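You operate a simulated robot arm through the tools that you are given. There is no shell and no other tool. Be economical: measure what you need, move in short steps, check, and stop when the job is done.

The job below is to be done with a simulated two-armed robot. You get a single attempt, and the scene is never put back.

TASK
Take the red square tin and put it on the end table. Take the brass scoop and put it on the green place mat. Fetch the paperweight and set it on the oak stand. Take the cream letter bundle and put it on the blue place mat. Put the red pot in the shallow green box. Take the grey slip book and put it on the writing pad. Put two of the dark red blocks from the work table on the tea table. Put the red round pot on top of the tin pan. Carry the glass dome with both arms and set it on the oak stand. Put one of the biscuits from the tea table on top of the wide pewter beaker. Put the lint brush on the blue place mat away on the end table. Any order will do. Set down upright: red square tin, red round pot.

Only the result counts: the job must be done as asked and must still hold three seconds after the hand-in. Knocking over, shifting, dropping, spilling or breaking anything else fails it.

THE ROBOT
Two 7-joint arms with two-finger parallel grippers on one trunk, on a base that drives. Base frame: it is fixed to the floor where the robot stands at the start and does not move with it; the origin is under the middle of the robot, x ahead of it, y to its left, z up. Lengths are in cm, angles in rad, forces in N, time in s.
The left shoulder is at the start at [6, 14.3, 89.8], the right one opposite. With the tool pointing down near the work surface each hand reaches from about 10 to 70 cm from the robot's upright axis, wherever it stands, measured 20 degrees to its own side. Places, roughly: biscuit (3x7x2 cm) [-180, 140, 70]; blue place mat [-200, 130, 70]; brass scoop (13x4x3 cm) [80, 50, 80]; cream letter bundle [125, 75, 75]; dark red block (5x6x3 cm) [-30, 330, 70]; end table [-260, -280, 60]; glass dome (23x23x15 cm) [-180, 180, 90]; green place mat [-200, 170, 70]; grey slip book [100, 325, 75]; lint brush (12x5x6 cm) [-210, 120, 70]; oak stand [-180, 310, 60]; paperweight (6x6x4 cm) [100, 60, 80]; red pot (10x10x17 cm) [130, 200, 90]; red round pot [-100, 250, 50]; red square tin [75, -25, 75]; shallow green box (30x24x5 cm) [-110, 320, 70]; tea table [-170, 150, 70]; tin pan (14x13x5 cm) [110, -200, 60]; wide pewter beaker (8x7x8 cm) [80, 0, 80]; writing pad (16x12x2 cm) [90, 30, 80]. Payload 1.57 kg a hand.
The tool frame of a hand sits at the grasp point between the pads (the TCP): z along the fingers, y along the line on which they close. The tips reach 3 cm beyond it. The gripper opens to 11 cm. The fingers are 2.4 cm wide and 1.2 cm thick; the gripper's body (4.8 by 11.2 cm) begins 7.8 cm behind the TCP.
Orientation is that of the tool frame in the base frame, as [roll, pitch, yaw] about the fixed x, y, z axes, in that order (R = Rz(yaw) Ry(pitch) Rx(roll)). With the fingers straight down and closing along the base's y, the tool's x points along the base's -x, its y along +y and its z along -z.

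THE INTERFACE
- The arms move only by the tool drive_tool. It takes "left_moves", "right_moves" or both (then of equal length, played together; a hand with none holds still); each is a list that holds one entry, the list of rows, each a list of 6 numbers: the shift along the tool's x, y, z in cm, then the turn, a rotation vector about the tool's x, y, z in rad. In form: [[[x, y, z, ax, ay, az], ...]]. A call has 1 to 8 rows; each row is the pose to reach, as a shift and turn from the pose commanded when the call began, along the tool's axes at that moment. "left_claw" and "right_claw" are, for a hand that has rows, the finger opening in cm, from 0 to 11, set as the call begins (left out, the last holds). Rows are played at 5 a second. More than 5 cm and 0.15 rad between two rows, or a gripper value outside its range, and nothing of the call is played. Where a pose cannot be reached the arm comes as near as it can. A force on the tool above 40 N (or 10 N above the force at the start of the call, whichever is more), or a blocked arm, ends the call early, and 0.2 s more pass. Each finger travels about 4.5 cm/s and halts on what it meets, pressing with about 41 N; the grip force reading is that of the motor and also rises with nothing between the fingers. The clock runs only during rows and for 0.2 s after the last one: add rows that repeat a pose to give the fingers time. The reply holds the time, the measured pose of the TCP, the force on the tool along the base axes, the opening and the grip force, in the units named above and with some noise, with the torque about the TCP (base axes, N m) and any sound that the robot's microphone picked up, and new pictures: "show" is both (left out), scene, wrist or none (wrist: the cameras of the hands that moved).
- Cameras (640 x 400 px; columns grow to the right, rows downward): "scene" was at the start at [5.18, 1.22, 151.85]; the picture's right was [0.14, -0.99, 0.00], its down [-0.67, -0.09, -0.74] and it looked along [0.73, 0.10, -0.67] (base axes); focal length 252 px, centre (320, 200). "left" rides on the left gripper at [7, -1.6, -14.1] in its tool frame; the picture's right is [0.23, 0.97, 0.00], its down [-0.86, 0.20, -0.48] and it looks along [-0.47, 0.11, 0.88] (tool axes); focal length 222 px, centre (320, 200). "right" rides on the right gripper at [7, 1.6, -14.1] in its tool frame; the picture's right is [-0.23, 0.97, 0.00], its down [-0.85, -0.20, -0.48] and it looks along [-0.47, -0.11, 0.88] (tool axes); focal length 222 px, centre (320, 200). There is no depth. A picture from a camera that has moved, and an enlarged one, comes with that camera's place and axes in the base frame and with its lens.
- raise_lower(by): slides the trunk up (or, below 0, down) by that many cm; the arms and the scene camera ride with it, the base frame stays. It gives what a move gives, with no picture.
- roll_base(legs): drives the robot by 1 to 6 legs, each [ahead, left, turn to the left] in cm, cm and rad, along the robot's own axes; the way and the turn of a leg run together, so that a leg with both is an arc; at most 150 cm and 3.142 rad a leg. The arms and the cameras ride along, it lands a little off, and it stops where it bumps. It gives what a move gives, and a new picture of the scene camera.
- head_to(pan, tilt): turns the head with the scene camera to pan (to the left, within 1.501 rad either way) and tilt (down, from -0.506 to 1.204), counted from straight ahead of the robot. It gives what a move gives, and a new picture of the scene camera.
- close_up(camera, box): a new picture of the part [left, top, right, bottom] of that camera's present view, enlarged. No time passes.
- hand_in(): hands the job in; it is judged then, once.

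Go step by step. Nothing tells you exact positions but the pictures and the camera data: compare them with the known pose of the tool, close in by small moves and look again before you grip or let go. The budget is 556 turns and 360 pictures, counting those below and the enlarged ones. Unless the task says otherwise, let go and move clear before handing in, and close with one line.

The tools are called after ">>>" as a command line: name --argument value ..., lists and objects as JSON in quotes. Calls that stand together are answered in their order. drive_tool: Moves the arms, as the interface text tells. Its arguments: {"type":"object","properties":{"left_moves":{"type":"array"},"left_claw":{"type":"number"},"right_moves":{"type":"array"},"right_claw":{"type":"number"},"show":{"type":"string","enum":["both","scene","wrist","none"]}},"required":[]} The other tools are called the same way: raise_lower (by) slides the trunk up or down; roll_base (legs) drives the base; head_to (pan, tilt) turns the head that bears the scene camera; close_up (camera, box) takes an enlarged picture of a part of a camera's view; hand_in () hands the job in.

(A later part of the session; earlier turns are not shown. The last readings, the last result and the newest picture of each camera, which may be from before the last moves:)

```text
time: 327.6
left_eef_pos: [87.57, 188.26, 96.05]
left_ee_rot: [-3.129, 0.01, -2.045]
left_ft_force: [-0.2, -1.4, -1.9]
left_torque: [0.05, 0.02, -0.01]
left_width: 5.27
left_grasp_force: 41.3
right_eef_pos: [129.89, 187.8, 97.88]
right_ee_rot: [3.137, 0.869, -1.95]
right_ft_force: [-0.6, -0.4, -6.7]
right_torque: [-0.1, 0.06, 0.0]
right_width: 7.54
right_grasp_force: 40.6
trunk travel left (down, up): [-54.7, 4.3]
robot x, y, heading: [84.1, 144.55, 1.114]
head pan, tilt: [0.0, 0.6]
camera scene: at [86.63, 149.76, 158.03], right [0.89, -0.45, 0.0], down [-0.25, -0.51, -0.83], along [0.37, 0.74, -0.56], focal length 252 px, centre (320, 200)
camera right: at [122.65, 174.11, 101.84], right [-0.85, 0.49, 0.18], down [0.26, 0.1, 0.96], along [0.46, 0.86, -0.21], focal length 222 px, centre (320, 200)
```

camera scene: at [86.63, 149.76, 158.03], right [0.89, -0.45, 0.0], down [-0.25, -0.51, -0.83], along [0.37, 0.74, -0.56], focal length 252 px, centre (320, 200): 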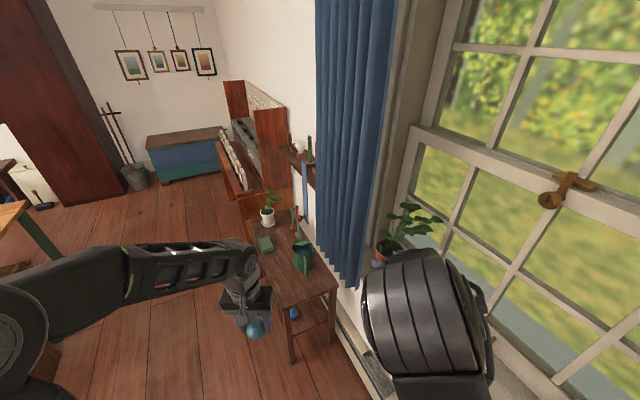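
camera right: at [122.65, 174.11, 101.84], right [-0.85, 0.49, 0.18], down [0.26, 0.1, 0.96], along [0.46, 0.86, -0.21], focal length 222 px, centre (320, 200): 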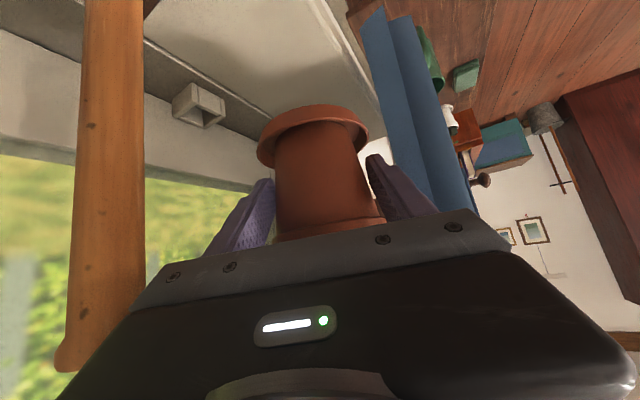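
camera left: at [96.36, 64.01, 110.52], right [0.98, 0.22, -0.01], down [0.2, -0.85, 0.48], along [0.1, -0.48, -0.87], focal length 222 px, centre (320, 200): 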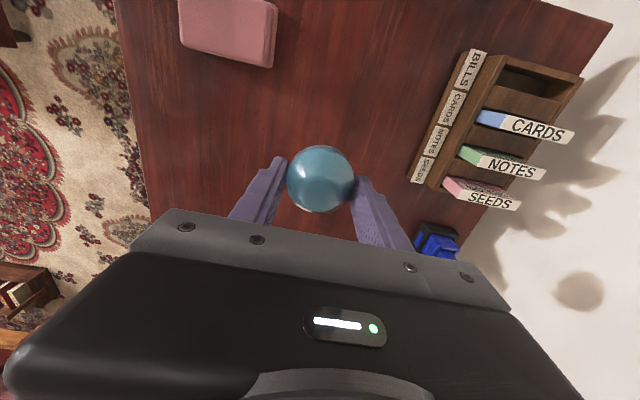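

The pot is up. I back away, turn west and drive round to the north side of the work table.

>>> roll_base --legs '[[-20, 0, 0], [0, 0, 2.03]]'

>>> roll_base --legs '[[38, -75, 0], [0, -145, 0], [0, -40, 0]]'

```text
time: 333.9
left_eef_pos: [34.12, 112.62, 95.97]
left_ee_rot: [-3.132, 0.009, -0.057]
left_ft_force: [-0.8, -0.2, -2.7]
left_torque: [0.01, -0.02, 0.0]
left_width: 5.27
left_grasp_force: 41.0
right_eef_pos: [17.16, 151.42, 97.82]
right_ee_rot: [3.139, 0.872, 0.043]
right_ft_force: [0.5, -0.3, -7.5]
right_torque: [-0.01, -0.13, -0.02]
right_width: 7.51
right_grasp_force: 41.0
trunk travel left (down, up): [-54.7, 4.3]
robot x, y, heading: [75.55, 127.37, 3.104]
head pan, tilt: [0.0, 0.6]
camera scene: at [69.46, 127.64, 158.02], right [0.04, 1.0, 0.0], down [0.56, -0.02, -0.82], along [-0.82, 0.04, -0.57], focal length 252 px, centre (320, 200)
```

scene: 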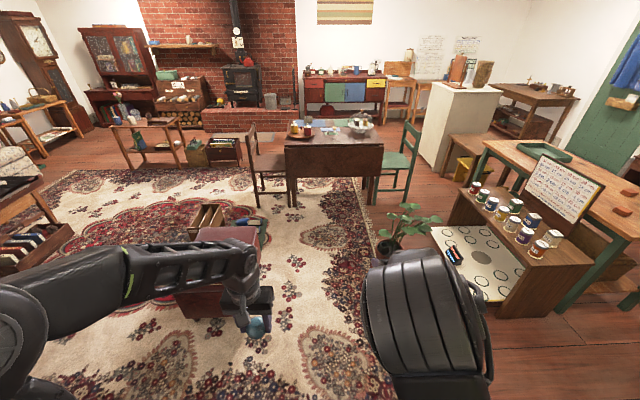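

```text
time: 347.4
left_eef_pos: [3.95, 376.28, 96.02]
left_ee_rot: [-3.129, 0.009, -0.045]
left_ft_force: [0.5, 0.1, -2.4]
left_torque: [0.0, 0.0, 0.02]
left_width: 5.26
left_grasp_force: 40.9
right_eef_pos: [-13.17, 414.93, 97.87]
right_ee_rot: [3.138, 0.868, 0.05]
right_ft_force: [0.1, 0.4, -7.1]
right_torque: [-0.05, -0.15, 0.05]
right_width: 7.49
right_grasp_force: 41.0
trunk travel left (down, up): [-54.7, 4.3]
robot x, y, heading: [45.39, 391.38, 3.11]
head pan, tilt: [0.0, 0.6]
camera scene: at [39.3, 391.66, 158.02], right [0.03, 1.0, 0.0], down [0.57, -0.02, -0.82], along [-0.82, 0.03, -0.57], focal length 252 px, centre (320, 200)
```

scene: 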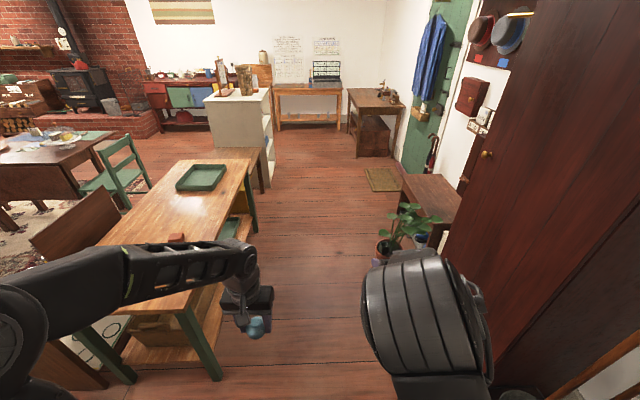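

The corridor is clear. I drive along it to the green box and turn to face the table.

>>> roll_base --legs '[[0, 5, 0.03], [75, 0, 0], [80, 0, 0], [0, 0, 1.57]]'

>>> head_to --pan 0.0 --tilt 0.8

```text
time: 359.5
left_eef_pos: [-88.47, 348.28, 95.81]
left_ee_rot: [-3.131, 0.01, 1.541]
left_ft_force: [0.2, 0.6, -1.7]
left_torque: [0.02, 0.02, -0.02]
left_width: 5.21
left_grasp_force: 40.4
right_eef_pos: [-126.72, 330.29, 97.83]
right_ee_rot: [3.139, 0.866, 1.638]
right_ft_force: [0.7, 0.5, -7.3]
right_torque: [0.13, -0.03, -0.01]
right_width: 7.44
right_grasp_force: 41.0
trunk travel left (down, up): [-54.7, 4.3]
robot x, y, heading: [-104.3, 389.4, -1.586]
head pan, tilt: [0.0, 0.6]
camera scene: at [-104.4, 383.48, 158.02], right [-1.0, 0.02, 0.0], down [0.01, 0.57, -0.82], along [-0.01, -0.82, -0.57], focal length 252 px, centre (320, 200)
```

scene: 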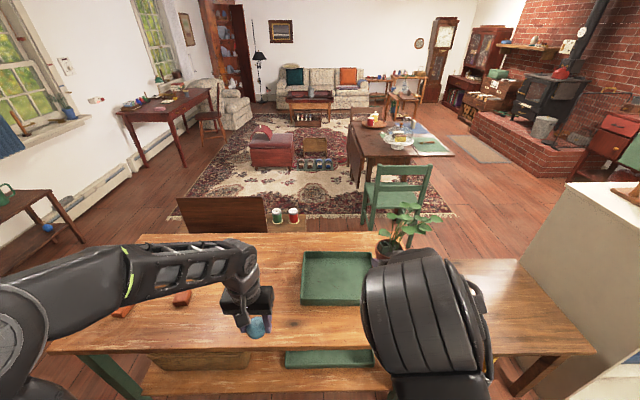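

```text
time: 360.2
left_eef_pos: [-88.45, 348.36, 95.96]
left_ee_rot: [-3.132, 0.009, 1.542]
left_ft_force: [-0.7, -0.5, -1.9]
left_torque: [0.01, -0.01, 0.01]
left_width: 5.19
left_grasp_force: 40.9
right_eef_pos: [-126.82, 330.47, 97.9]
right_ee_rot: [3.139, 0.868, 1.637]
right_ft_force: [0.5, -0.4, -7.1]
right_torque: [0.15, 0.03, -0.02]
right_width: 7.45
right_grasp_force: 41.2
trunk travel left (down, up): [-54.7, 4.3]
robot x, y, heading: [-104.22, 389.37, -1.583]
head pan, tilt: [0.0, 0.799]
camera scene: at [-104.4, 384.24, 156.34], right [-1.0, 0.02, 0.0], down [0.01, 0.72, -0.7], along [-0.01, -0.7, -0.72], focal length 252 px, centre (320, 200)
```

scene: 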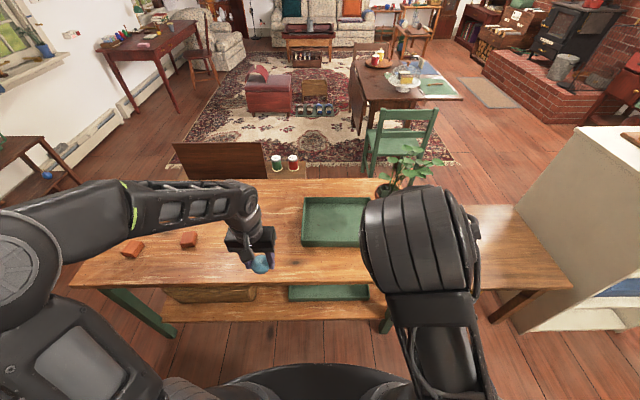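

The green box is centred at about (−113, 317). I carry the pot over it, staying high, then look.

>>> drive_tool --right_moves '[[[-2.1, 3.2, 2.5, 0, 0, 0], [-4.2, 6.4, 5, 0, 0, 0], [-6.3, 9.7, 7.5, 0, 0, 0], [-8.45, 12.9, 10, 0, 0, 0], [-8.45, 12.9, 10, 0, 0, 0]]]' --show "both"

```text
time: 361.4
left_eef_pos: [-88.6, 348.22, 95.98]
left_ee_rot: [-3.131, 0.007, 1.539]
left_ft_force: [0.0, 1.0, -2.4]
left_torque: [0.02, 0.01, 0.02]
left_width: 5.23
left_grasp_force: 40.6
right_eef_pos: [-113.16, 318.13, 98.03]
right_ee_rot: [3.137, 0.868, 1.635]
right_ft_force: [0.9, 0.0, -7.7]
right_torque: [0.13, -0.04, 0.03]
right_width: 7.45
right_grasp_force: 41.2
trunk travel left (down, up): [-54.7, 4.3]
robot x, y, heading: [-103.86, 389.4, -1.584]
head pan, tilt: [0.0, 0.799]
camera scene: at [-104.47, 384.27, 156.34], right [-1.0, 0.02, 0.0], down [0.01, 0.72, -0.7], along [-0.01, -0.7, -0.72], focal length 252 px, centre (320, 200)
camera right: at [-112.64, 333.49, 101.99], right [0.98, -0.08, 0.18], down [-0.19, -0.2, 0.96], along [-0.04, -0.98, -0.21], focal length 222 px, centre (320, 200)
```

scene: 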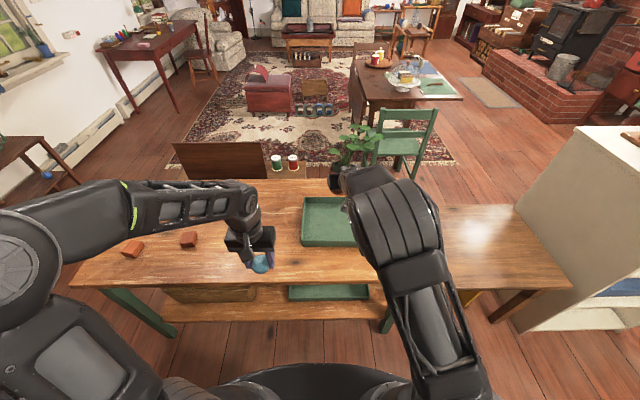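
right: 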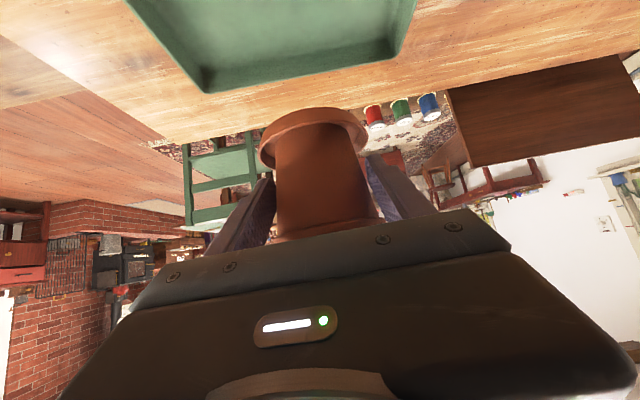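

Pot is over the box. Lower 14 cm and check.

>>> drive_tool --right_moves '[[[3.7, 0, 3.1, 0, 0, 0], [7.4, 0, 6.2, 0, 0, 0], [10.7, 0, 9.0, 0, 0, 0], [10.7, 0, 9.0, 0, 0, 0]]]' --show "both"

```text
time: 362.4
left_eef_pos: [-88.43, 348.2, 95.97]
left_ee_rot: [-3.131, 0.009, 1.54]
left_ft_force: [-0.8, -0.1, -1.5]
left_torque: [0.0, 0.0, 0.01]
left_width: 5.24
left_grasp_force: 40.7
right_eef_pos: [-112.91, 318.32, 84.06]
right_ee_rot: [3.141, 0.869, 1.637]
right_ft_force: [0.6, -0.2, -7.4]
right_torque: [0.15, -0.01, 0.0]
right_width: 7.48
right_grasp_force: 40.9
trunk travel left (down, up): [-54.7, 4.3]
robot x, y, heading: [-104.17, 389.29, -1.59]
head pan, tilt: [0.0, 0.799]
camera scene: at [-104.41, 384.27, 156.34], right [-1.0, 0.02, 0.0], down [0.01, 0.72, -0.7], along [-0.01, -0.7, -0.72], focal length 252 px, centre (320, 200)
camera right: at [-112.32, 333.68, 88.04], right [0.98, -0.08, 0.17], down [-0.19, -0.2, 0.96], along [-0.04, -0.98, -0.21], focal length 222 px, centre (320, 200)
```

scene: 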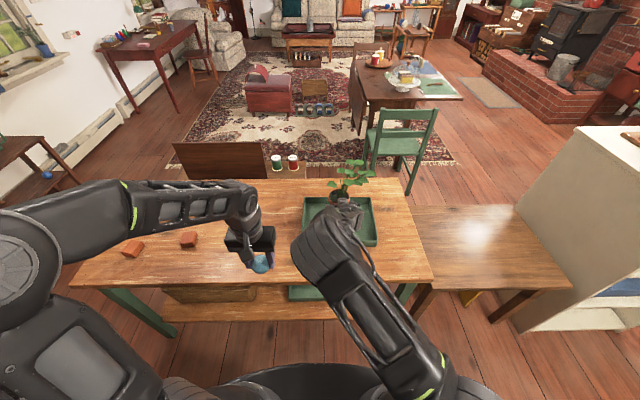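
right: 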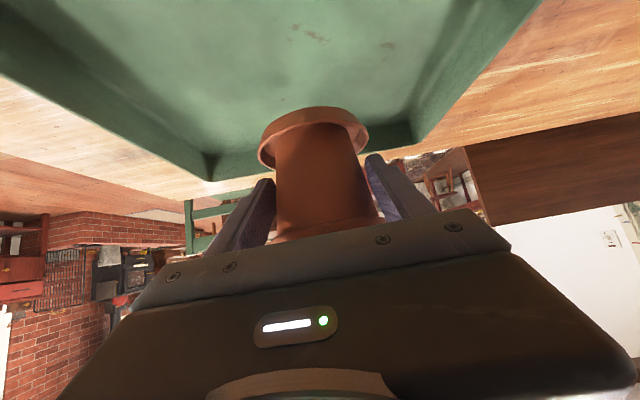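

Right above the box floor. Lower gently until contact.

>>> drive_tool --right_moves '[[[1.5, 0, 1.3, 0, 0, 0], [3.0, 0, 2.6, 0, 0, 0], [3.8, 0, 3.2, 0, 0, 0], [4.2, 0, 3.55, 0, 0, 0], [4.6, 0, 3.9, 0, 0, 0], [5, 0, 4.2, 0, 0, 0]]]' --show "none"

```text
time: 363.8
left_eef_pos: [-88.53, 348.27, 95.99]
left_ee_rot: [-3.131, 0.009, 1.542]
left_ft_force: [0.3, -0.7, -2.4]
left_torque: [0.0, 0.0, -0.03]
left_width: 5.22
left_grasp_force: 41.2
right_eef_pos: [-112.24, 320.6, 79.44]
right_ee_rot: [3.139, 0.87, 1.637]
right_ft_force: [0.2, -0.5, -7.7]
right_torque: [0.12, 0.02, 0.0]
right_width: 7.43
right_grasp_force: 41.2
right hand out of reach, approached as far as the arm can: row 2, 3, 4, 5, 6
trunk travel left (down, up): [-54.7, 4.3]
robot x, y, heading: [-103.98, 389.26, -1.59]
head pan, tilt: [0.0, 0.799]
```

The arm is near its limit, so I use the trunk for the last bit of the descent.

>>> raise_lower --by -1

```text
time: 364.4
left_eef_pos: [-88.47, 348.28, 94.96]
left_ee_rot: [-3.131, 0.009, 1.541]
left_ft_force: [-0.3, -0.3, -1.5]
left_torque: [-0.04, 0.01, -0.03]
left_width: 5.19
left_grasp_force: 41.2
right_eef_pos: [-112.16, 320.51, 78.45]
right_ee_rot: [3.14, 0.869, 1.637]
right_ft_force: [0.6, 0.1, -6.5]
right_torque: [0.16, 0.0, 0.0]
right_width: 7.48
right_grasp_force: 40.6
trunk travel left (down, up): [-53.7, 5.3]
robot x, y, heading: [-104.45, 389.97, -1.586]
head pan, tilt: [0.0, 0.799]
```

>>> raise_lower --by -0.8

>>> close_up --camera "right" --box '[180, 50, 460, 250]'

```text
time: 364.9
left_eef_pos: [-88.43, 348.32, 94.19]
left_ee_rot: [-3.131, 0.011, 1.539]
left_ft_force: [-1.4, -0.5, -2.6]
left_torque: [-0.04, 0.01, -0.01]
left_width: 5.19
left_grasp_force: 41.1
right_eef_pos: [-112.14, 320.41, 78.01]
right_ee_rot: [3.137, 0.873, 1.636]
right_ft_force: [-1.4, -2.3, 6.5]
right_torque: [-0.53, -0.29, -0.11]
right_width: 7.45
right_grasp_force: 41.6
trunk travel left (down, up): [-52.9, 6.1]
robot x, y, heading: [-103.97, 389.54, -1.593]
head pan, tilt: [0.0, 0.799]
```

```text
2.00 times, centred on (320, 150) of right
camera zoom: at [-111.64, 335.72, 81.82], right [0.98, -0.08, 0.18], down [-0.19, -0.2, 0.96], along [-0.04, -0.98, -0.21], focal length 444 px, centre (320, 300)
```

zoom: 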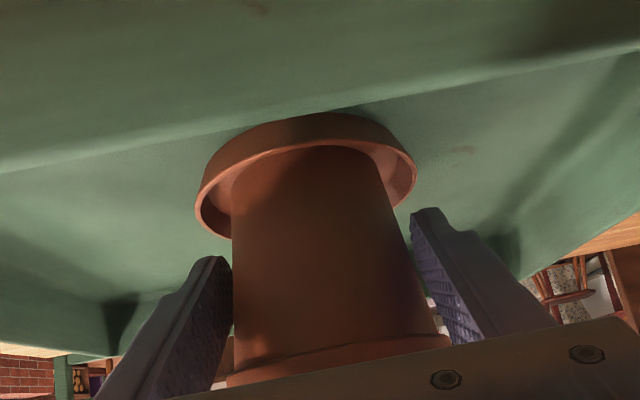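

Pot is standing on the box floor. Open, then lift away.

>>> drive_tool --right_moves '[[[0, 0, 0, 0, 0, 0], [0, 0, 0, 0, 0, 0], [0, 0, 0, 0, 0, 0]]]' --right_claw 10 --show "none"

>>> drive_tool --right_moves '[[[0, 0, -3, 0, 0, 0], [0, 0, -6, 0, 0, 0], [-1.5, 0, -9.5, 0, 0, 0], [-4, 0, -13, 0, 0, 0], [-6, 0, -17, 0, 0, 0]]]' --show "both"

```text
time: 365.8
left_eef_pos: [-88.49, 348.42, 94.18]
left_ee_rot: [-3.131, 0.01, 1.541]
left_ft_force: [-0.9, -0.2, -2.8]
left_torque: [0.01, -0.02, -0.02]
left_width: 5.2
left_grasp_force: 41.2
right_eef_pos: [-112.14, 320.59, 77.79]
right_ee_rot: [-3.141, 0.869, 1.637]
right_ft_force: [0.1, 0.3, 0.2]
right_torque: [0.01, 0.01, 0.0]
right_width: 9.96
right_grasp_force: 0.0
trunk travel left (down, up): [-52.9, 6.1]
robot x, y, heading: [-103.85, 389.53, -1.586]
head pan, tilt: [0.0, 0.799]
```

```text
time: 366.9
left_eef_pos: [-88.6, 348.38, 94.26]
left_ee_rot: [-3.131, 0.01, 1.541]
left_ft_force: [-0.5, 0.7, -1.5]
left_torque: [0.0, -0.01, -0.04]
left_width: 5.21
left_grasp_force: 41.2
right_eef_pos: [-113.0, 329.67, 92.91]
right_ee_rot: [3.14, 0.867, 1.638]
right_ft_force: [-0.2, -0.4, 0.3]
right_torque: [0.0, -0.01, -0.02]
right_width: 9.99
right_grasp_force: 0.1
trunk travel left (down, up): [-52.9, 6.1]
robot x, y, heading: [-103.98, 389.15, -1.588]
head pan, tilt: [0.0, 0.799]
camera scene: at [-104.41, 384.44, 154.54], right [-1.0, 0.02, 0.0], down [0.01, 0.72, -0.7], along [-0.01, -0.7, -0.72], focal length 252 px, centre (320, 200)
camera right: at [-112.42, 345.05, 96.96], right [0.98, -0.08, 0.17], down [-0.19, -0.2, 0.96], along [-0.04, -0.98, -0.21], focal length 222 px, centre (320, 200)
```

scene: 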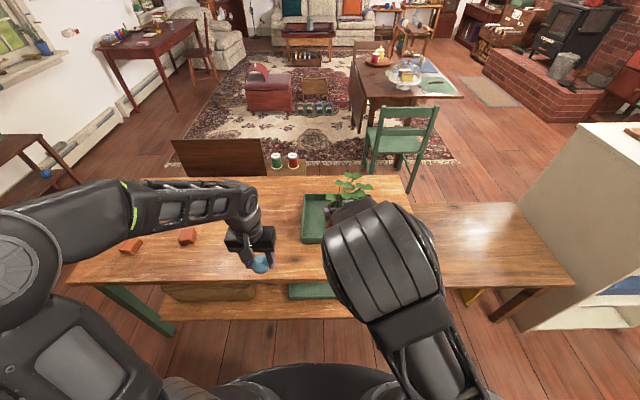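
right: 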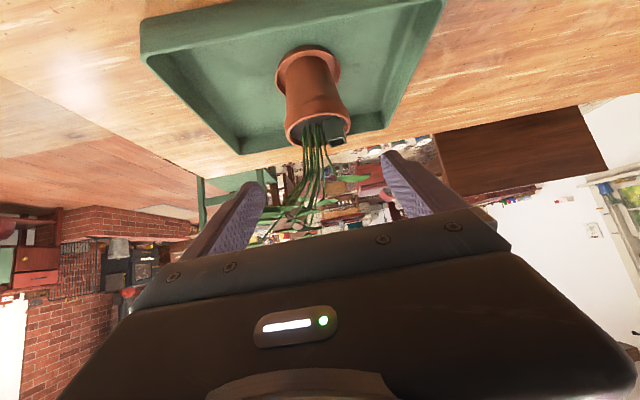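

The red pot stands in the green box. I straighten the right hand, then shift over to the oak stand (bench at x −148…−204) to set down the paperweight.

>>> drive_tool --right_moves '[[[-2, 0, -2.4, 0, 0.145, 0], [-4, 0, -4.8, 0, 0.29, 0], [-5, 0, -7.5, 0, 0.435, 0], [-5, 0, -10, 0, 0.58, 0], [-5, 0, -12, 0, 0.725, 0], [-5, 0, -12, 0, 0.87, 0]]]' --show "none"

>>> roll_base --legs '[[0, -70, 0.016], [11, 0, 0]]'

>>> head_to --pan 0.1 --tilt 1.0

```text
time: 368.4
left_eef_pos: [-88.41, 348.1, 94.21]
left_ee_rot: [-3.13, 0.008, 1.541]
left_ft_force: [0.9, 1.0, -2.8]
left_torque: [0.03, 0.04, -0.01]
left_width: 5.24
left_grasp_force: 40.9
right_eef_pos: [-113.28, 335.37, 104.59]
right_ee_rot: [3.138, -0.003, 1.64]
right_ft_force: [-0.2, -0.3, 0.4]
right_torque: [0.03, 0.02, 0.0]
right_width: 10.01
right_grasp_force: 0.1
trunk travel left (down, up): [-52.9, 6.1]
robot x, y, heading: [-104.1, 389.52, -1.592]
head pan, tilt: [0.0, 0.799]
```

```text
time: 372.9
left_eef_pos: [-156.13, 338.69, 94.13]
left_ee_rot: [-3.13, 0.01, 1.539]
left_ft_force: [-0.3, 0.2, -3.0]
left_torque: [0.08, -0.03, -0.02]
left_width: 5.22
left_grasp_force: 40.7
right_eef_pos: [-181.05, 325.75, 104.71]
right_ee_rot: [-3.142, -0.002, 1.639]
right_ft_force: [0.8, -0.8, -0.7]
right_torque: [0.04, 0.0, -0.01]
right_width: 9.98
right_grasp_force: 0.0
trunk travel left (down, up): [-52.9, 6.1]
robot x, y, heading: [-172.09, 380.08, -1.59]
head pan, tilt: [0.0, 0.799]
camera scene: at [-172.04, 374.63, 154.53], right [-1.0, 0.02, 0.0], down [0.01, 0.72, -0.7], along [-0.01, -0.7, -0.72], focal length 252 px, centre (320, 200)
```

scene: 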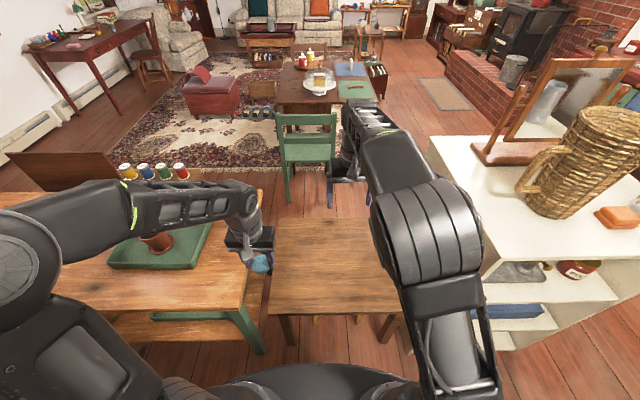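

```text
time: 373.6
left_eef_pos: [-156.18, 338.82, 94.24]
left_ee_rot: [-3.131, 0.01, 1.54]
left_ft_force: [0.5, -0.1, -1.5]
left_torque: [-0.01, 0.0, 0.02]
left_width: 5.23
left_grasp_force: 41.0
right_eef_pos: [-181.02, 325.92, 104.72]
right_ee_rot: [3.138, -0.002, 1.64]
right_ft_force: [0.2, -0.1, -0.7]
right_torque: [0.0, 0.0, -0.02]
right_width: 9.99
right_grasp_force: 0.0
trunk travel left (down, up): [-52.9, 6.1]
robot x, y, heading: [-171.66, 379.78, -1.59]
head pan, tilt: [0.099, 1.0]
camera scene: at [-171.32, 375.95, 153.03], right [-1.0, -0.08, 0.0], down [-0.07, 0.84, -0.54], along [0.04, -0.54, -0.84], focal length 252 px, centre (320, 200)
```

scene: 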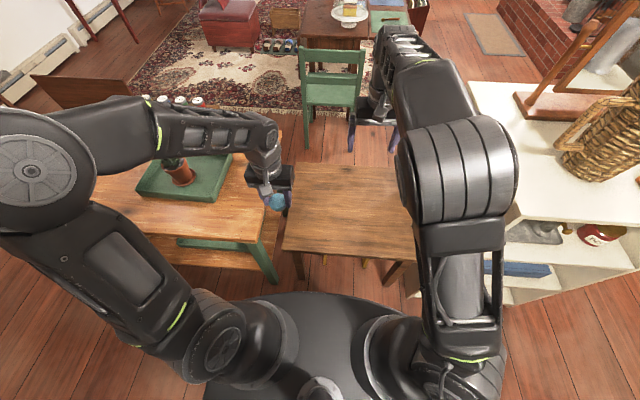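

I bring the paperweight over the far-left part of the oak stand and lower it.

>>> drive_tool --left_moves '[[[-4.5, -0.5, 1, 0, 0, 0], [-9, -1, 2, 0, 0, 0], [-13.5, -1.5, 4, 0, 0, 0], [-17.5, -2, 7, 0, 0, 0], [-21.5, -2, 10, 0, 0, 0], [-24.5, -2, 14, 0, 0, 0], [-25, -2, 18.5, 0, 0, 0], [-25, -2, 23, 0, 0, 0]]]' --show "both"

```text
refused: row 4 steps farther than a row can; nothing moved
```

>>> drive_tool --left_moves '[[[-4.5, -0.5, 1, 0, 0, 0], [-9, -1, 2, 0, 0, 0], [-13.3, -1.5, 4, 0, 0, 0], [-17, -2, 7, 0, 0, 0], [-20.5, -2, 10, 0, 0, 0], [-23.5, -2, 13.5, 0, 0, 0], [-25, -2, 18, 0, 0, 0], [-25, -2, 22.8, 0, 0, 0]]]' --show "both"

```text
time: 375.4
left_eef_pos: [-159.02, 313.48, 71.79]
left_ee_rot: [-3.128, 0.01, 1.54]
left_ft_force: [-0.7, -0.1, -2.3]
left_torque: [0.05, 0.01, -0.03]
left_width: 5.23
left_grasp_force: 41.2
right_eef_pos: [-181.01, 325.86, 104.67]
right_ee_rot: [3.14, -0.001, 1.639]
right_ft_force: [-1.0, -0.6, 0.4]
right_torque: [0.03, 0.0, 0.0]
right_width: 9.98
right_grasp_force: 0.0
trunk travel left (down, up): [-52.9, 6.1]
robot x, y, heading: [-171.64, 379.82, -1.591]
head pan, tilt: [0.099, 1.0]
camera scene: at [-171.31, 375.87, 153.03], right [-1.0, -0.08, 0.0], down [-0.07, 0.84, -0.54], along [0.04, -0.54, -0.84], focal length 252 px, centre (320, 200)
camera left: at [-160.28, 320.6, 86.02], right [0.98, 0.2, -0.01], down [0.18, -0.86, 0.48], along [0.08, -0.48, -0.87], focal length 222 px, centre (320, 200)
```

scene: 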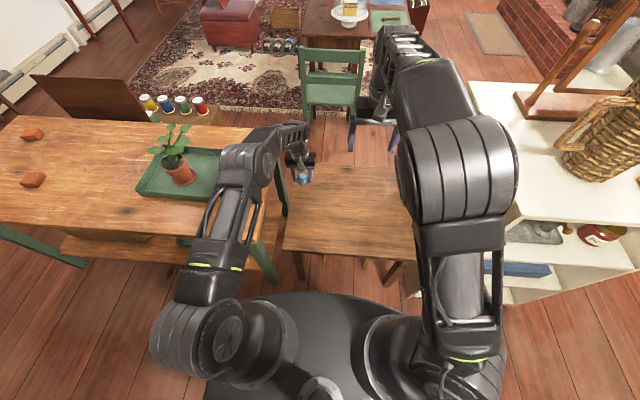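
left: 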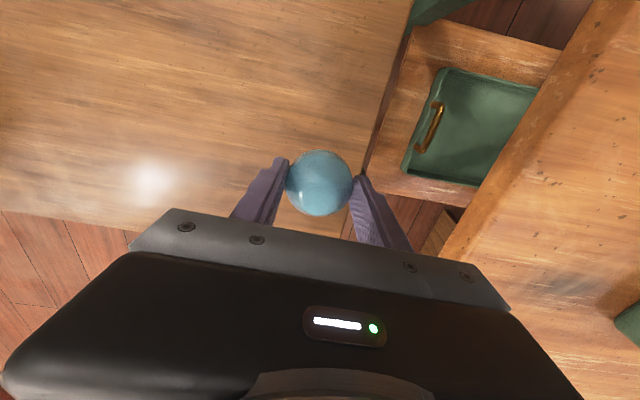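

Over the stand. Descend slowly, feeling for contact.

>>> drive_tool --left_moves '[[[0, 0, 0.8, 0, 0, 0], [0, 0, 1.6, 0, 0, 0], [0, 0, 2.4, 0, 0, 0], [0, 0, 3.2, 0, 0, 0], [0, 0, 4, 0, 0, 0], [0, 0, 4.8, 0, 0, 0], [0, 0, 5.6, 0, 0, 0], [0, 0, 6.4, 0, 0, 0]]]' --show "none"

>>> drive_tool --left_moves '[[[0, 0, 0.8, 0, 0, 0], [0, 0, 1.6, 0, 0, 0], [0, 0, 2.4, 0, 0, 0], [0, 0, 3.2, 0, 0, 0], [0, 0, 4, 0, 0, 0]]]' --show "wrist"

```text
time: 377.2
left_eef_pos: [-159.34, 313.51, 65.2]
left_ee_rot: [-3.129, 0.009, 1.54]
left_ft_force: [-0.1, 0.2, -2.7]
left_torque: [0.01, 0.01, 0.03]
left_width: 5.24
left_grasp_force: 41.6
right_eef_pos: [-180.98, 326.0, 104.89]
right_ee_rot: [3.141, -0.002, 1.637]
right_ft_force: [0.8, 0.2, 0.5]
right_torque: [-0.02, 0.01, -0.02]
right_width: 9.99
right_grasp_force: 0.1
trunk travel left (down, up): [-52.9, 6.1]
robot x, y, heading: [-172.0, 379.86, -1.591]
head pan, tilt: [0.099, 1.0]
```

```text
time: 378.4
left_eef_pos: [-159.12, 313.54, 61.27]
left_ee_rot: [-3.132, 0.011, 1.538]
left_ft_force: [-0.5, -1.4, -1.8]
left_torque: [-0.02, -0.01, 0.0]
left_width: 5.25
left_grasp_force: 40.6
right_eef_pos: [-180.99, 325.78, 104.72]
right_ee_rot: [3.141, -0.003, 1.639]
right_ft_force: [0.0, 0.2, 0.2]
right_torque: [0.0, -0.01, -0.01]
right_width: 10.0
right_grasp_force: 0.0
trunk travel left (down, up): [-52.9, 6.1]
robot x, y, heading: [-171.94, 379.73, -1.59]
head pan, tilt: [0.099, 1.0]
camera left: at [-160.46, 320.7, 75.39], right [0.98, 0.2, -0.01], down [0.18, -0.86, 0.49], along [0.08, -0.48, -0.87], focal length 222 px, centre (320, 200)
```

left: 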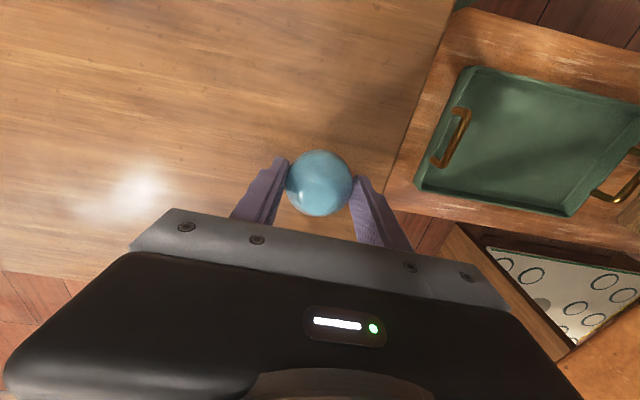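

No contact yet; keep descending.

>>> drive_tool --left_moves '[[[0, 0, 0.9, 0, 0, 0], [0, 0, 1.8, 0, 0, 0], [0, 0, 2.7, 0, 0, 0], [0, 0, 3.6, 0, 0, 0], [0, 0, 4.5, 0, 0, 0], [0, 0, 5.4, 0, 0, 0], [0, 0, 6.3, 0, 0, 0], [0, 0, 7.2, 0, 0, 0]]]' --show "wrist"

```text
time: 379.8
left_eef_pos: [-159.02, 314.15, 58.1]
left_ee_rot: [-3.129, 0.023, 1.541]
left_ft_force: [-1.7, 12.2, 21.4]
left_torque: [0.47, -0.64, 0.38]
left_width: 5.23
left_grasp_force: 41.1
left hand out of reach, approached as far as the arm can: row 2, 3, 4, 5, 6, 7
right_eef_pos: [-181.07, 326.25, 104.76]
right_ee_rot: [3.138, 0.0, 1.64]
right_ft_force: [1.3, -0.8, -0.6]
right_torque: [0.01, 0.01, -0.04]
right_width: 9.99
right_grasp_force: 0.0
trunk travel left (down, up): [-52.9, 6.1]
robot x, y, heading: [-171.76, 379.85, -1.592]
head pan, tilt: [0.099, 1.0]
stopped in row 7 (left hand): the force on the tool passed its limit (the readings are from after the stop); the commanded pose is now the measured one
camera left: at [-160.31, 321.55, 72.16], right [0.98, 0.2, -0.02], down [0.18, -0.85, 0.5], along [0.08, -0.49, -0.87], focal length 222 px, centre (320, 200)
```

left: 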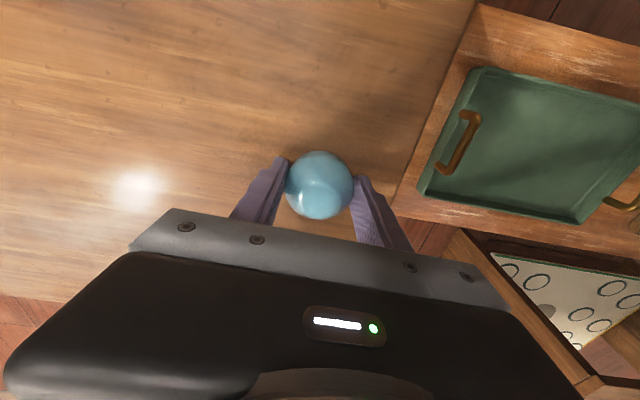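

Contact at the surface (≈54.6). Ease and release.

>>> drive_tool --left_moves '[[[0, 0, -0.3, 0, 0, 0], [0, 0, -0.3, 0, 0, 0]]]' --show "none"

>>> close_up --camera "left" --box '[220, 100, 420, 230]'

```text
time: 380.4
left_eef_pos: [-158.98, 314.14, 57.98]
left_ee_rot: [-3.129, 0.021, 1.538]
left_ft_force: [-2.9, 2.8, 1.5]
left_torque: [0.17, -0.1, 0.19]
left_width: 5.2
left_grasp_force: 41.3
right_eef_pos: [-181.06, 326.01, 104.77]
right_ee_rot: [3.141, -0.001, 1.638]
right_ft_force: [0.3, 0.1, -0.1]
right_torque: [-0.03, 0.02, 0.0]
right_width: 10.0
right_grasp_force: 0.1
trunk travel left (down, up): [-52.9, 6.1]
robot x, y, heading: [-171.94, 379.73, -1.588]
head pan, tilt: [0.099, 1.0]
```

```text
3.08 times, centred on (320, 165) of left
camera zoom: at [-160.28, 321.48, 72.17], right [0.98, 0.2, -0.02], down [0.18, -0.85, 0.49], along [0.08, -0.49, -0.87], focal length 684 px, centre (320, 308)
```

zoom: 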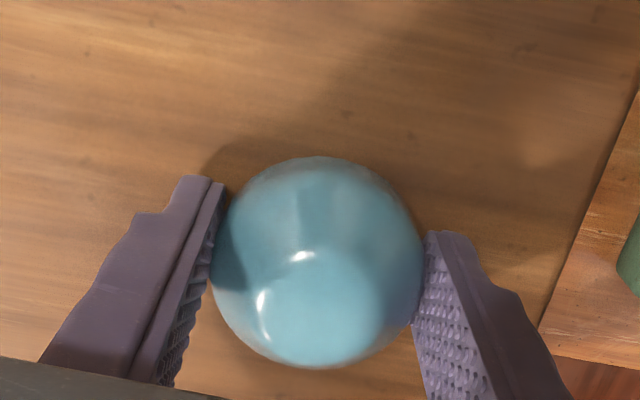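

It sits on the wood. Open and rise.

>>> drive_tool --left_moves '[[[0, 0, 0, 0, 0, 0], [0, 0, 0, 0, 0, 0], [0, 0, 0, 0, 0, 0]]]' --left_claw 8 --show "none"

>>> drive_tool --left_moves '[[[0, 0, -3, 0, 0, 0], [0, 0, -7, 0, 0, 0], [0, 0, -12, 0, 0, 0], [1, 0, -16.5, 0, 0, 0], [3, 0, -21, 0, 0, 0], [5, 0, -25, 0, 0, 0], [8, 0, -29, 0, 0, 0], [11, 0, -33, 0, 0, 0]]]' --show "both"

```text
time: 381.2
left_eef_pos: [-159.0, 314.13, 58.09]
left_ee_rot: [-3.13, 0.022, 1.54]
left_ft_force: [-0.6, 0.8, 0.2]
left_torque: [-0.02, 0.03, -0.01]
left_width: 8.01
left_grasp_force: 0.0
right_eef_pos: [-181.15, 325.95, 104.7]
right_ee_rot: [3.141, -0.001, 1.638]
right_ft_force: [0.1, -0.5, 0.5]
right_torque: [0.01, 0.03, -0.02]
right_width: 10.01
right_grasp_force: 0.1
trunk travel left (down, up): [-52.9, 6.1]
robot x, y, heading: [-171.95, 379.73, -1.595]
head pan, tilt: [0.099, 1.0]
```

```text
time: 383.0
left_eef_pos: [-158.24, 325.86, 90.63]
left_ee_rot: [-3.13, 0.022, 1.539]
left_ft_force: [0.6, -0.1, 0.6]
left_torque: [0.02, 0.0, 0.01]
left_width: 8.0
left_grasp_force: 0.1
right_eef_pos: [-181.07, 326.03, 104.76]
right_ee_rot: [3.139, 0.001, 1.64]
right_ft_force: [0.1, 0.0, 0.1]
right_torque: [0.0, -0.04, 0.03]
right_width: 10.0
right_grasp_force: 0.1
trunk travel left (down, up): [-52.9, 6.1]
robot x, y, heading: [-172.09, 379.8, -1.593]
head pan, tilt: [0.099, 1.0]
camera scene: at [-171.33, 376.07, 153.02], right [-1.0, -0.08, 0.0], down [-0.07, 0.84, -0.54], along [0.04, -0.54, -0.84], focal length 252 px, centre (320, 200)
camera left: at [-159.54, 333.16, 104.79], right [0.98, 0.2, -0.02], down [0.18, -0.85, 0.5], along [0.08, -0.49, -0.87], focal length 222 px, centre (320, 200)
```

scene: 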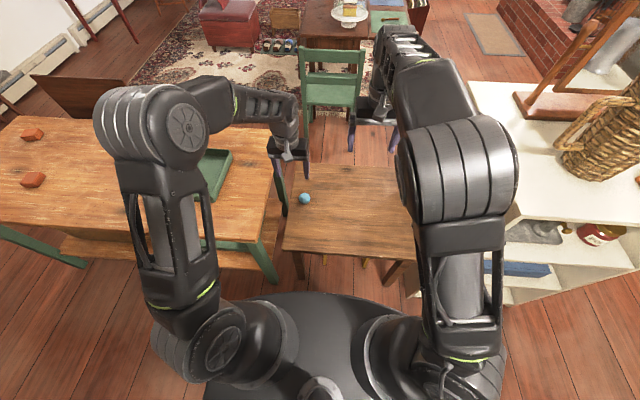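
left: 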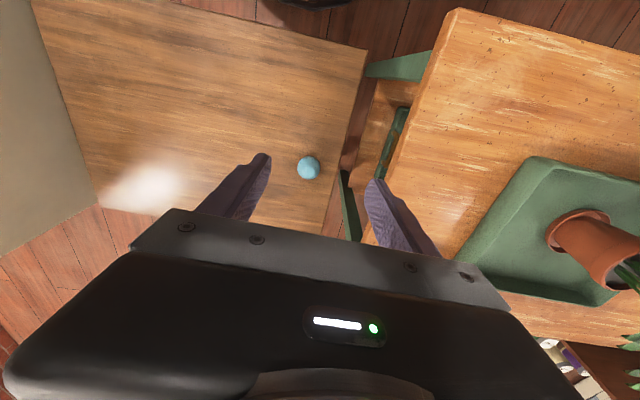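

Paperweight is set. Next the dark red blocks: back off (to clear the plant), move east along the table, and approach.

>>> roll_base --legs '[[-25, 0, 0.02], [0, 132, 0], [27, 0, 0]]'

>>> head_to --pan 0.0 --tilt 1.0

```text
time: 392.5
left_eef_pos: [-27.91, 323.0, 90.59]
left_ee_rot: [-3.127, 0.023, 1.551]
left_ft_force: [-0.6, 0.3, 0.6]
left_torque: [-0.03, -0.03, -0.04]
left_width: 7.98
left_grasp_force: 0.0
right_eef_pos: [-50.54, 322.89, 104.74]
right_ee_rot: [3.141, -0.002, 1.649]
right_ft_force: [0.1, 0.7, 0.4]
right_torque: [0.06, -0.02, -0.02]
right_width: 10.02
right_grasp_force: 0.0
trunk travel left (down, up): [-52.9, 6.1]
robot x, y, heading: [-42.33, 377.09, -1.581]
head pan, tilt: [0.099, 1.0]
camera scene: at [-41.42, 372.96, 153.02], right [-1.0, -0.09, 0.0], down [-0.08, 0.84, -0.54], along [0.05, -0.54, -0.84], focal length 252 px, centre (320, 200)
```

scene: 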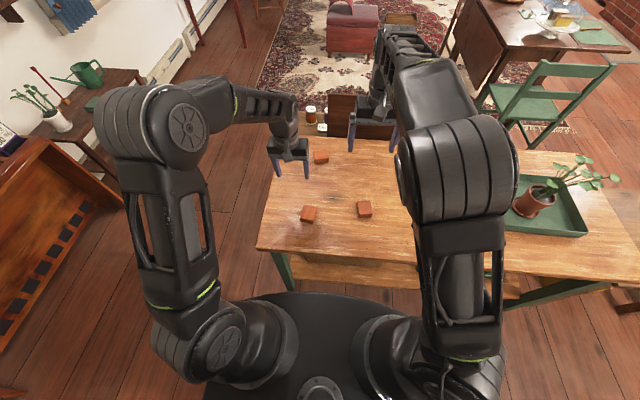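

```text
time: 393.2
left_eef_pos: [-27.9, 323.0, 90.67]
left_ee_rot: [-3.129, 0.023, 1.551]
left_ft_force: [0.1, -0.3, -0.1]
left_torque: [-0.03, 0.0, 0.01]
left_width: 7.99
left_grasp_force: 0.0
right_eef_pos: [-50.6, 323.03, 104.83]
right_ee_rot: [3.137, -0.001, 1.649]
right_ft_force: [0.5, 0.7, -0.4]
right_torque: [0.01, -0.01, 0.0]
right_width: 10.01
right_grasp_force: 0.0
trunk travel left (down, up): [-52.9, 6.1]
robot x, y, heading: [-41.96, 376.9, -1.578]
head pan, tilt: [0.0, 1.0]
camera scene: at [-42.11, 373.07, 153.03], right [-1.0, 0.01, 0.0], down [0.01, 0.84, -0.54], along [0.0, -0.54, -0.84], focal length 252 px, centre (320, 200)
```

scene: 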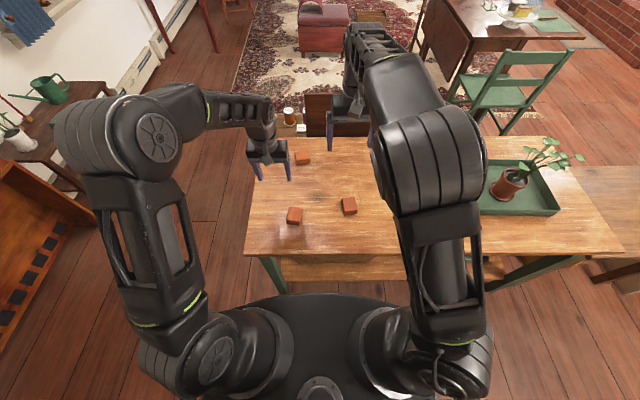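

Blocks A (≈(−33, 328)) and B (≈(−53, 324)) are handy. I move the left hand over A and the right over B.

>>> drive_tool --left_moves '[[[2.5, -2.5, 2, 0, 0, 0], [5, -5, 5, 0, 0, 0], [5, -5, 8, 0, 0, 0], [5, -5, 8, 0, 0, 0], [5, -5, 8, 0, 0, 0]]]' --right_moves '[[[-0.5, -0.7, 4, 0, 0, 0], [-1, -1.5, 8, 0, 0, 0], [-1.3, -2.2, 12, 0, 0, 0], [-1.3, -2.2, 17, 0, 0, 0], [-1.3, -2.2, 21, 0, 0, 0]]]' --left_claw 9 --right_claw 9 --show "wrist"

```text
time: 394.4
left_eef_pos: [-32.87, 327.88, 82.74]
left_ee_rot: [-3.13, 0.021, 1.552]
left_ft_force: [-0.1, -0.6, -1.1]
left_torque: [0.02, -0.03, 0.0]
left_width: 9.0
left_grasp_force: 0.0
right_eef_pos: [-52.78, 321.37, 83.56]
right_ee_rot: [3.138, -0.002, 1.65]
right_ft_force: [-0.2, 0.0, 0.8]
right_torque: [0.04, -0.02, 0.0]
right_width: 8.99
right_grasp_force: 0.1
trunk travel left (down, up): [-52.9, 6.1]
robot x, y, heading: [-41.77, 377.11, -1.572]
head pan, tilt: [0.0, 1.0]
camera right: at [-51.73, 328.41, 97.91], right [0.99, -0.15, 0.0], down [-0.13, -0.87, 0.48], along [-0.07, -0.47, -0.88], focal length 222 px, centre (320, 200)
camera left: at [-34.24, 335.16, 96.85], right [0.98, 0.21, -0.02], down [0.19, -0.85, 0.49], along [0.09, -0.49, -0.87], focal length 222 px, centre (320, 200)
```

right: 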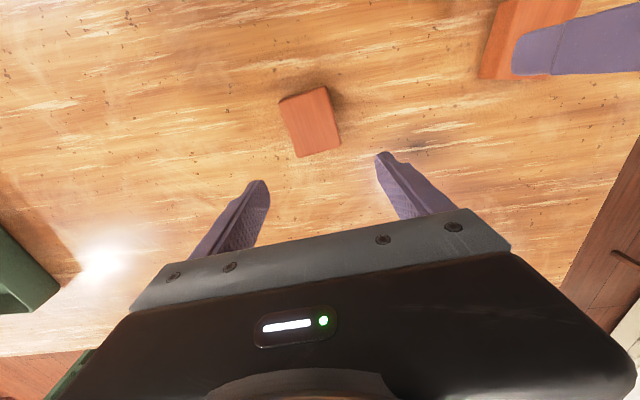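
left: 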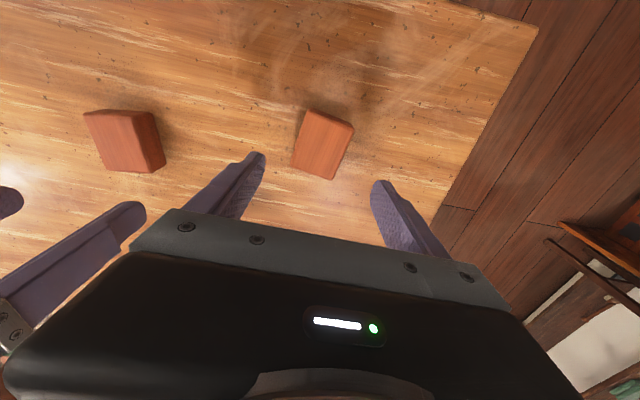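

Both aligned. Lower both hands and close on the blocks.

>>> drive_tool --left_moves '[[[0.3, 0, 3, 0, 0, 0], [0.4, 0, 6, 0, 0, 0], [0.4, 0, 8, 0, 0, 0], [0.4, 0, 8, 0, 0, 0]]]' --right_moves '[[[2, -0.2, 2, 0, 0, 0], [3.4, -0.3, 5, 0, 0, 0], [3.4, -0.3, 8.8, 0, 0, 0], [3.4, -0.3, 8.8, 0, 0, 0]]]' --show "wrist"

```text
time: 395.2
left_eef_pos: [-33.02, 328.13, 75.08]
left_ee_rot: [-3.13, 0.021, 1.553]
left_ft_force: [0.9, 2.2, 7.4]
left_torque: [0.15, -0.44, 0.08]
left_width: 8.99
left_grasp_force: 0.0
right_eef_pos: [-53.49, 325.18, 75.25]
right_ee_rot: [-3.141, -0.005, 1.651]
right_ft_force: [0.0, 0.5, 0.1]
right_torque: [0.0, -0.01, -0.01]
right_width: 9.01
right_grasp_force: 0.0
trunk travel left (down, up): [-52.9, 6.1]
robot x, y, heading: [-41.7, 376.7, -1.577]
head pan, tilt: [0.0, 1.0]
stopped in row 4 (left hand): the force on the tool passed its limit (the readings are from after the stop); the commanded pose is now the measured one
camera right: at [-52.42, 332.1, 89.57], right [0.99, -0.15, 0.0], down [-0.13, -0.87, 0.48], along [-0.07, -0.47, -0.88], focal length 222 px, centre (320, 200)
camera left: at [-34.41, 335.49, 89.18], right [0.98, 0.21, -0.01], down [0.19, -0.85, 0.49], along [0.09, -0.49, -0.87], focal length 222 px, centre (320, 200)
```

right: 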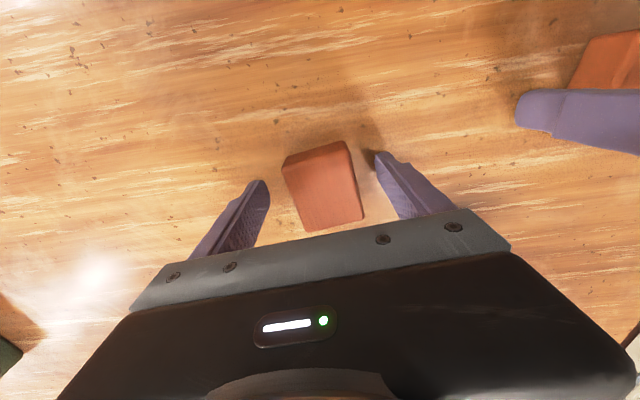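
left: 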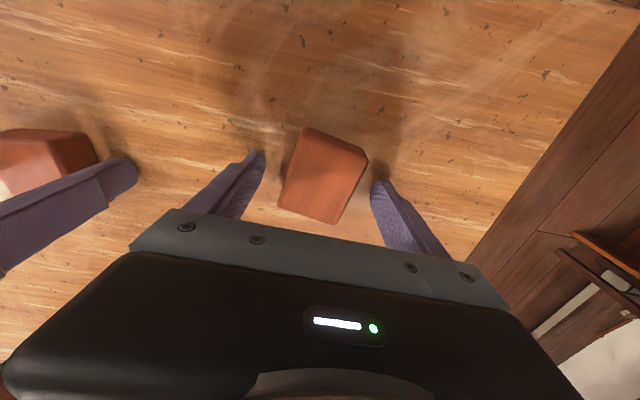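

Left touched the table (z ≈ 72). Raise it a hair and close both hands.

>>> drive_tool --left_moves '[[[0, 0, -0.4, 0, 0, 0], [0, 0, -0.4, 0, 0, 0], [0, 0, -0.4, 0, 0, 0], [0, 0, -0.4, 0, 0, 0], [0, 0, -0.4, 0, 0, 0]]]' --right_moves '[[[0, 0, 0, 0, 0, 0], [0, 0, 0, 0, 0, 0], [0, 0, 0, 0, 0, 0], [0, 0, 0, 0, 0, 0], [0, 0, 0, 0, 0, 0]]]' --left_claw 0 --right_claw 0 --show "none"

>>> drive_tool --left_moves '[[[0, 0, -3, 0, 0, 0], [0, 0, -8, 0, 0, 0], [0, 0, -13, 0, 0, 0], [0, 0, -18, 0, 0, 0], [0, 0, -20, 0, 0, 0]]]' --right_moves '[[[0, 0, -3, 0, 0, 0], [0, 0, -8, 0, 0, 0], [0, 0, -13, 0, 0, 0], [0, 0, -18, 0, 0, 0], [0, 0, -20, 0, 0, 0]]]' --show "wrist"

```text
time: 396.4
left_eef_pos: [-33.21, 328.16, 75.41]
left_ee_rot: [-3.132, 0.021, 1.552]
left_ft_force: [-0.5, 0.6, -0.4]
left_torque: [-0.01, 0.01, -0.03]
left_width: 4.89
left_grasp_force: 37.7
right_eef_pos: [-53.43, 325.12, 75.29]
right_ee_rot: [3.141, -0.003, 1.649]
right_ft_force: [-0.1, 0.1, 1.5]
right_torque: [-0.02, 0.01, -0.01]
right_width: 4.86
right_grasp_force: 37.4
trunk travel left (down, up): [-52.9, 6.1]
robot x, y, heading: [-41.89, 377.01, -1.582]
head pan, tilt: [0.0, 1.0]
```

```text
time: 397.6
left_eef_pos: [-32.78, 328.58, 94.95]
left_ee_rot: [-3.131, 0.021, 1.551]
left_ft_force: [-0.2, 0.9, -0.4]
left_torque: [0.02, 0.02, 0.0]
left_width: 4.86
left_grasp_force: 40.6
right_eef_pos: [-53.43, 325.04, 95.27]
right_ee_rot: [-3.141, -0.004, 1.65]
right_ft_force: [-0.8, 0.1, 0.0]
right_torque: [0.0, -0.02, -0.01]
right_width: 4.9
right_grasp_force: 41.5
trunk travel left (down, up): [-52.9, 6.1]
robot x, y, heading: [-41.79, 376.79, -1.582]
head pan, tilt: [0.0, 1.0]
camera right: at [-52.4, 331.89, 109.56], right [0.99, -0.15, 0.0], down [-0.13, -0.87, 0.48], along [-0.07, -0.47, -0.88], focal length 222 px, centre (320, 200)
camera left: at [-34.08, 335.95, 109.13], right [0.98, 0.21, -0.01], down [0.19, -0.85, 0.49], along [0.09, -0.49, -0.87], focal length 222 px, centre (320, 200)
```

right: 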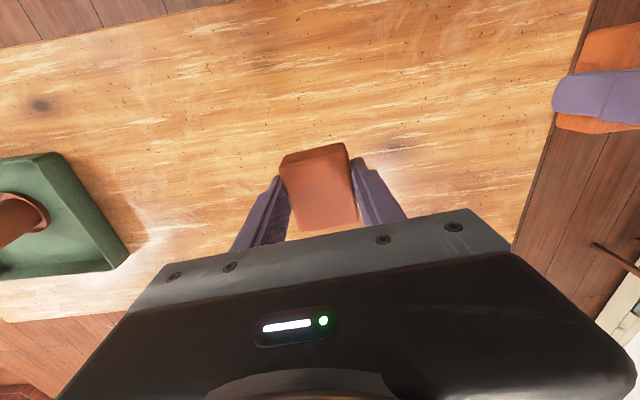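
left: 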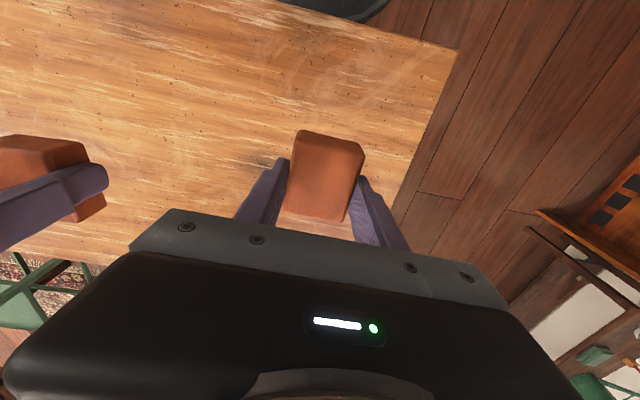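

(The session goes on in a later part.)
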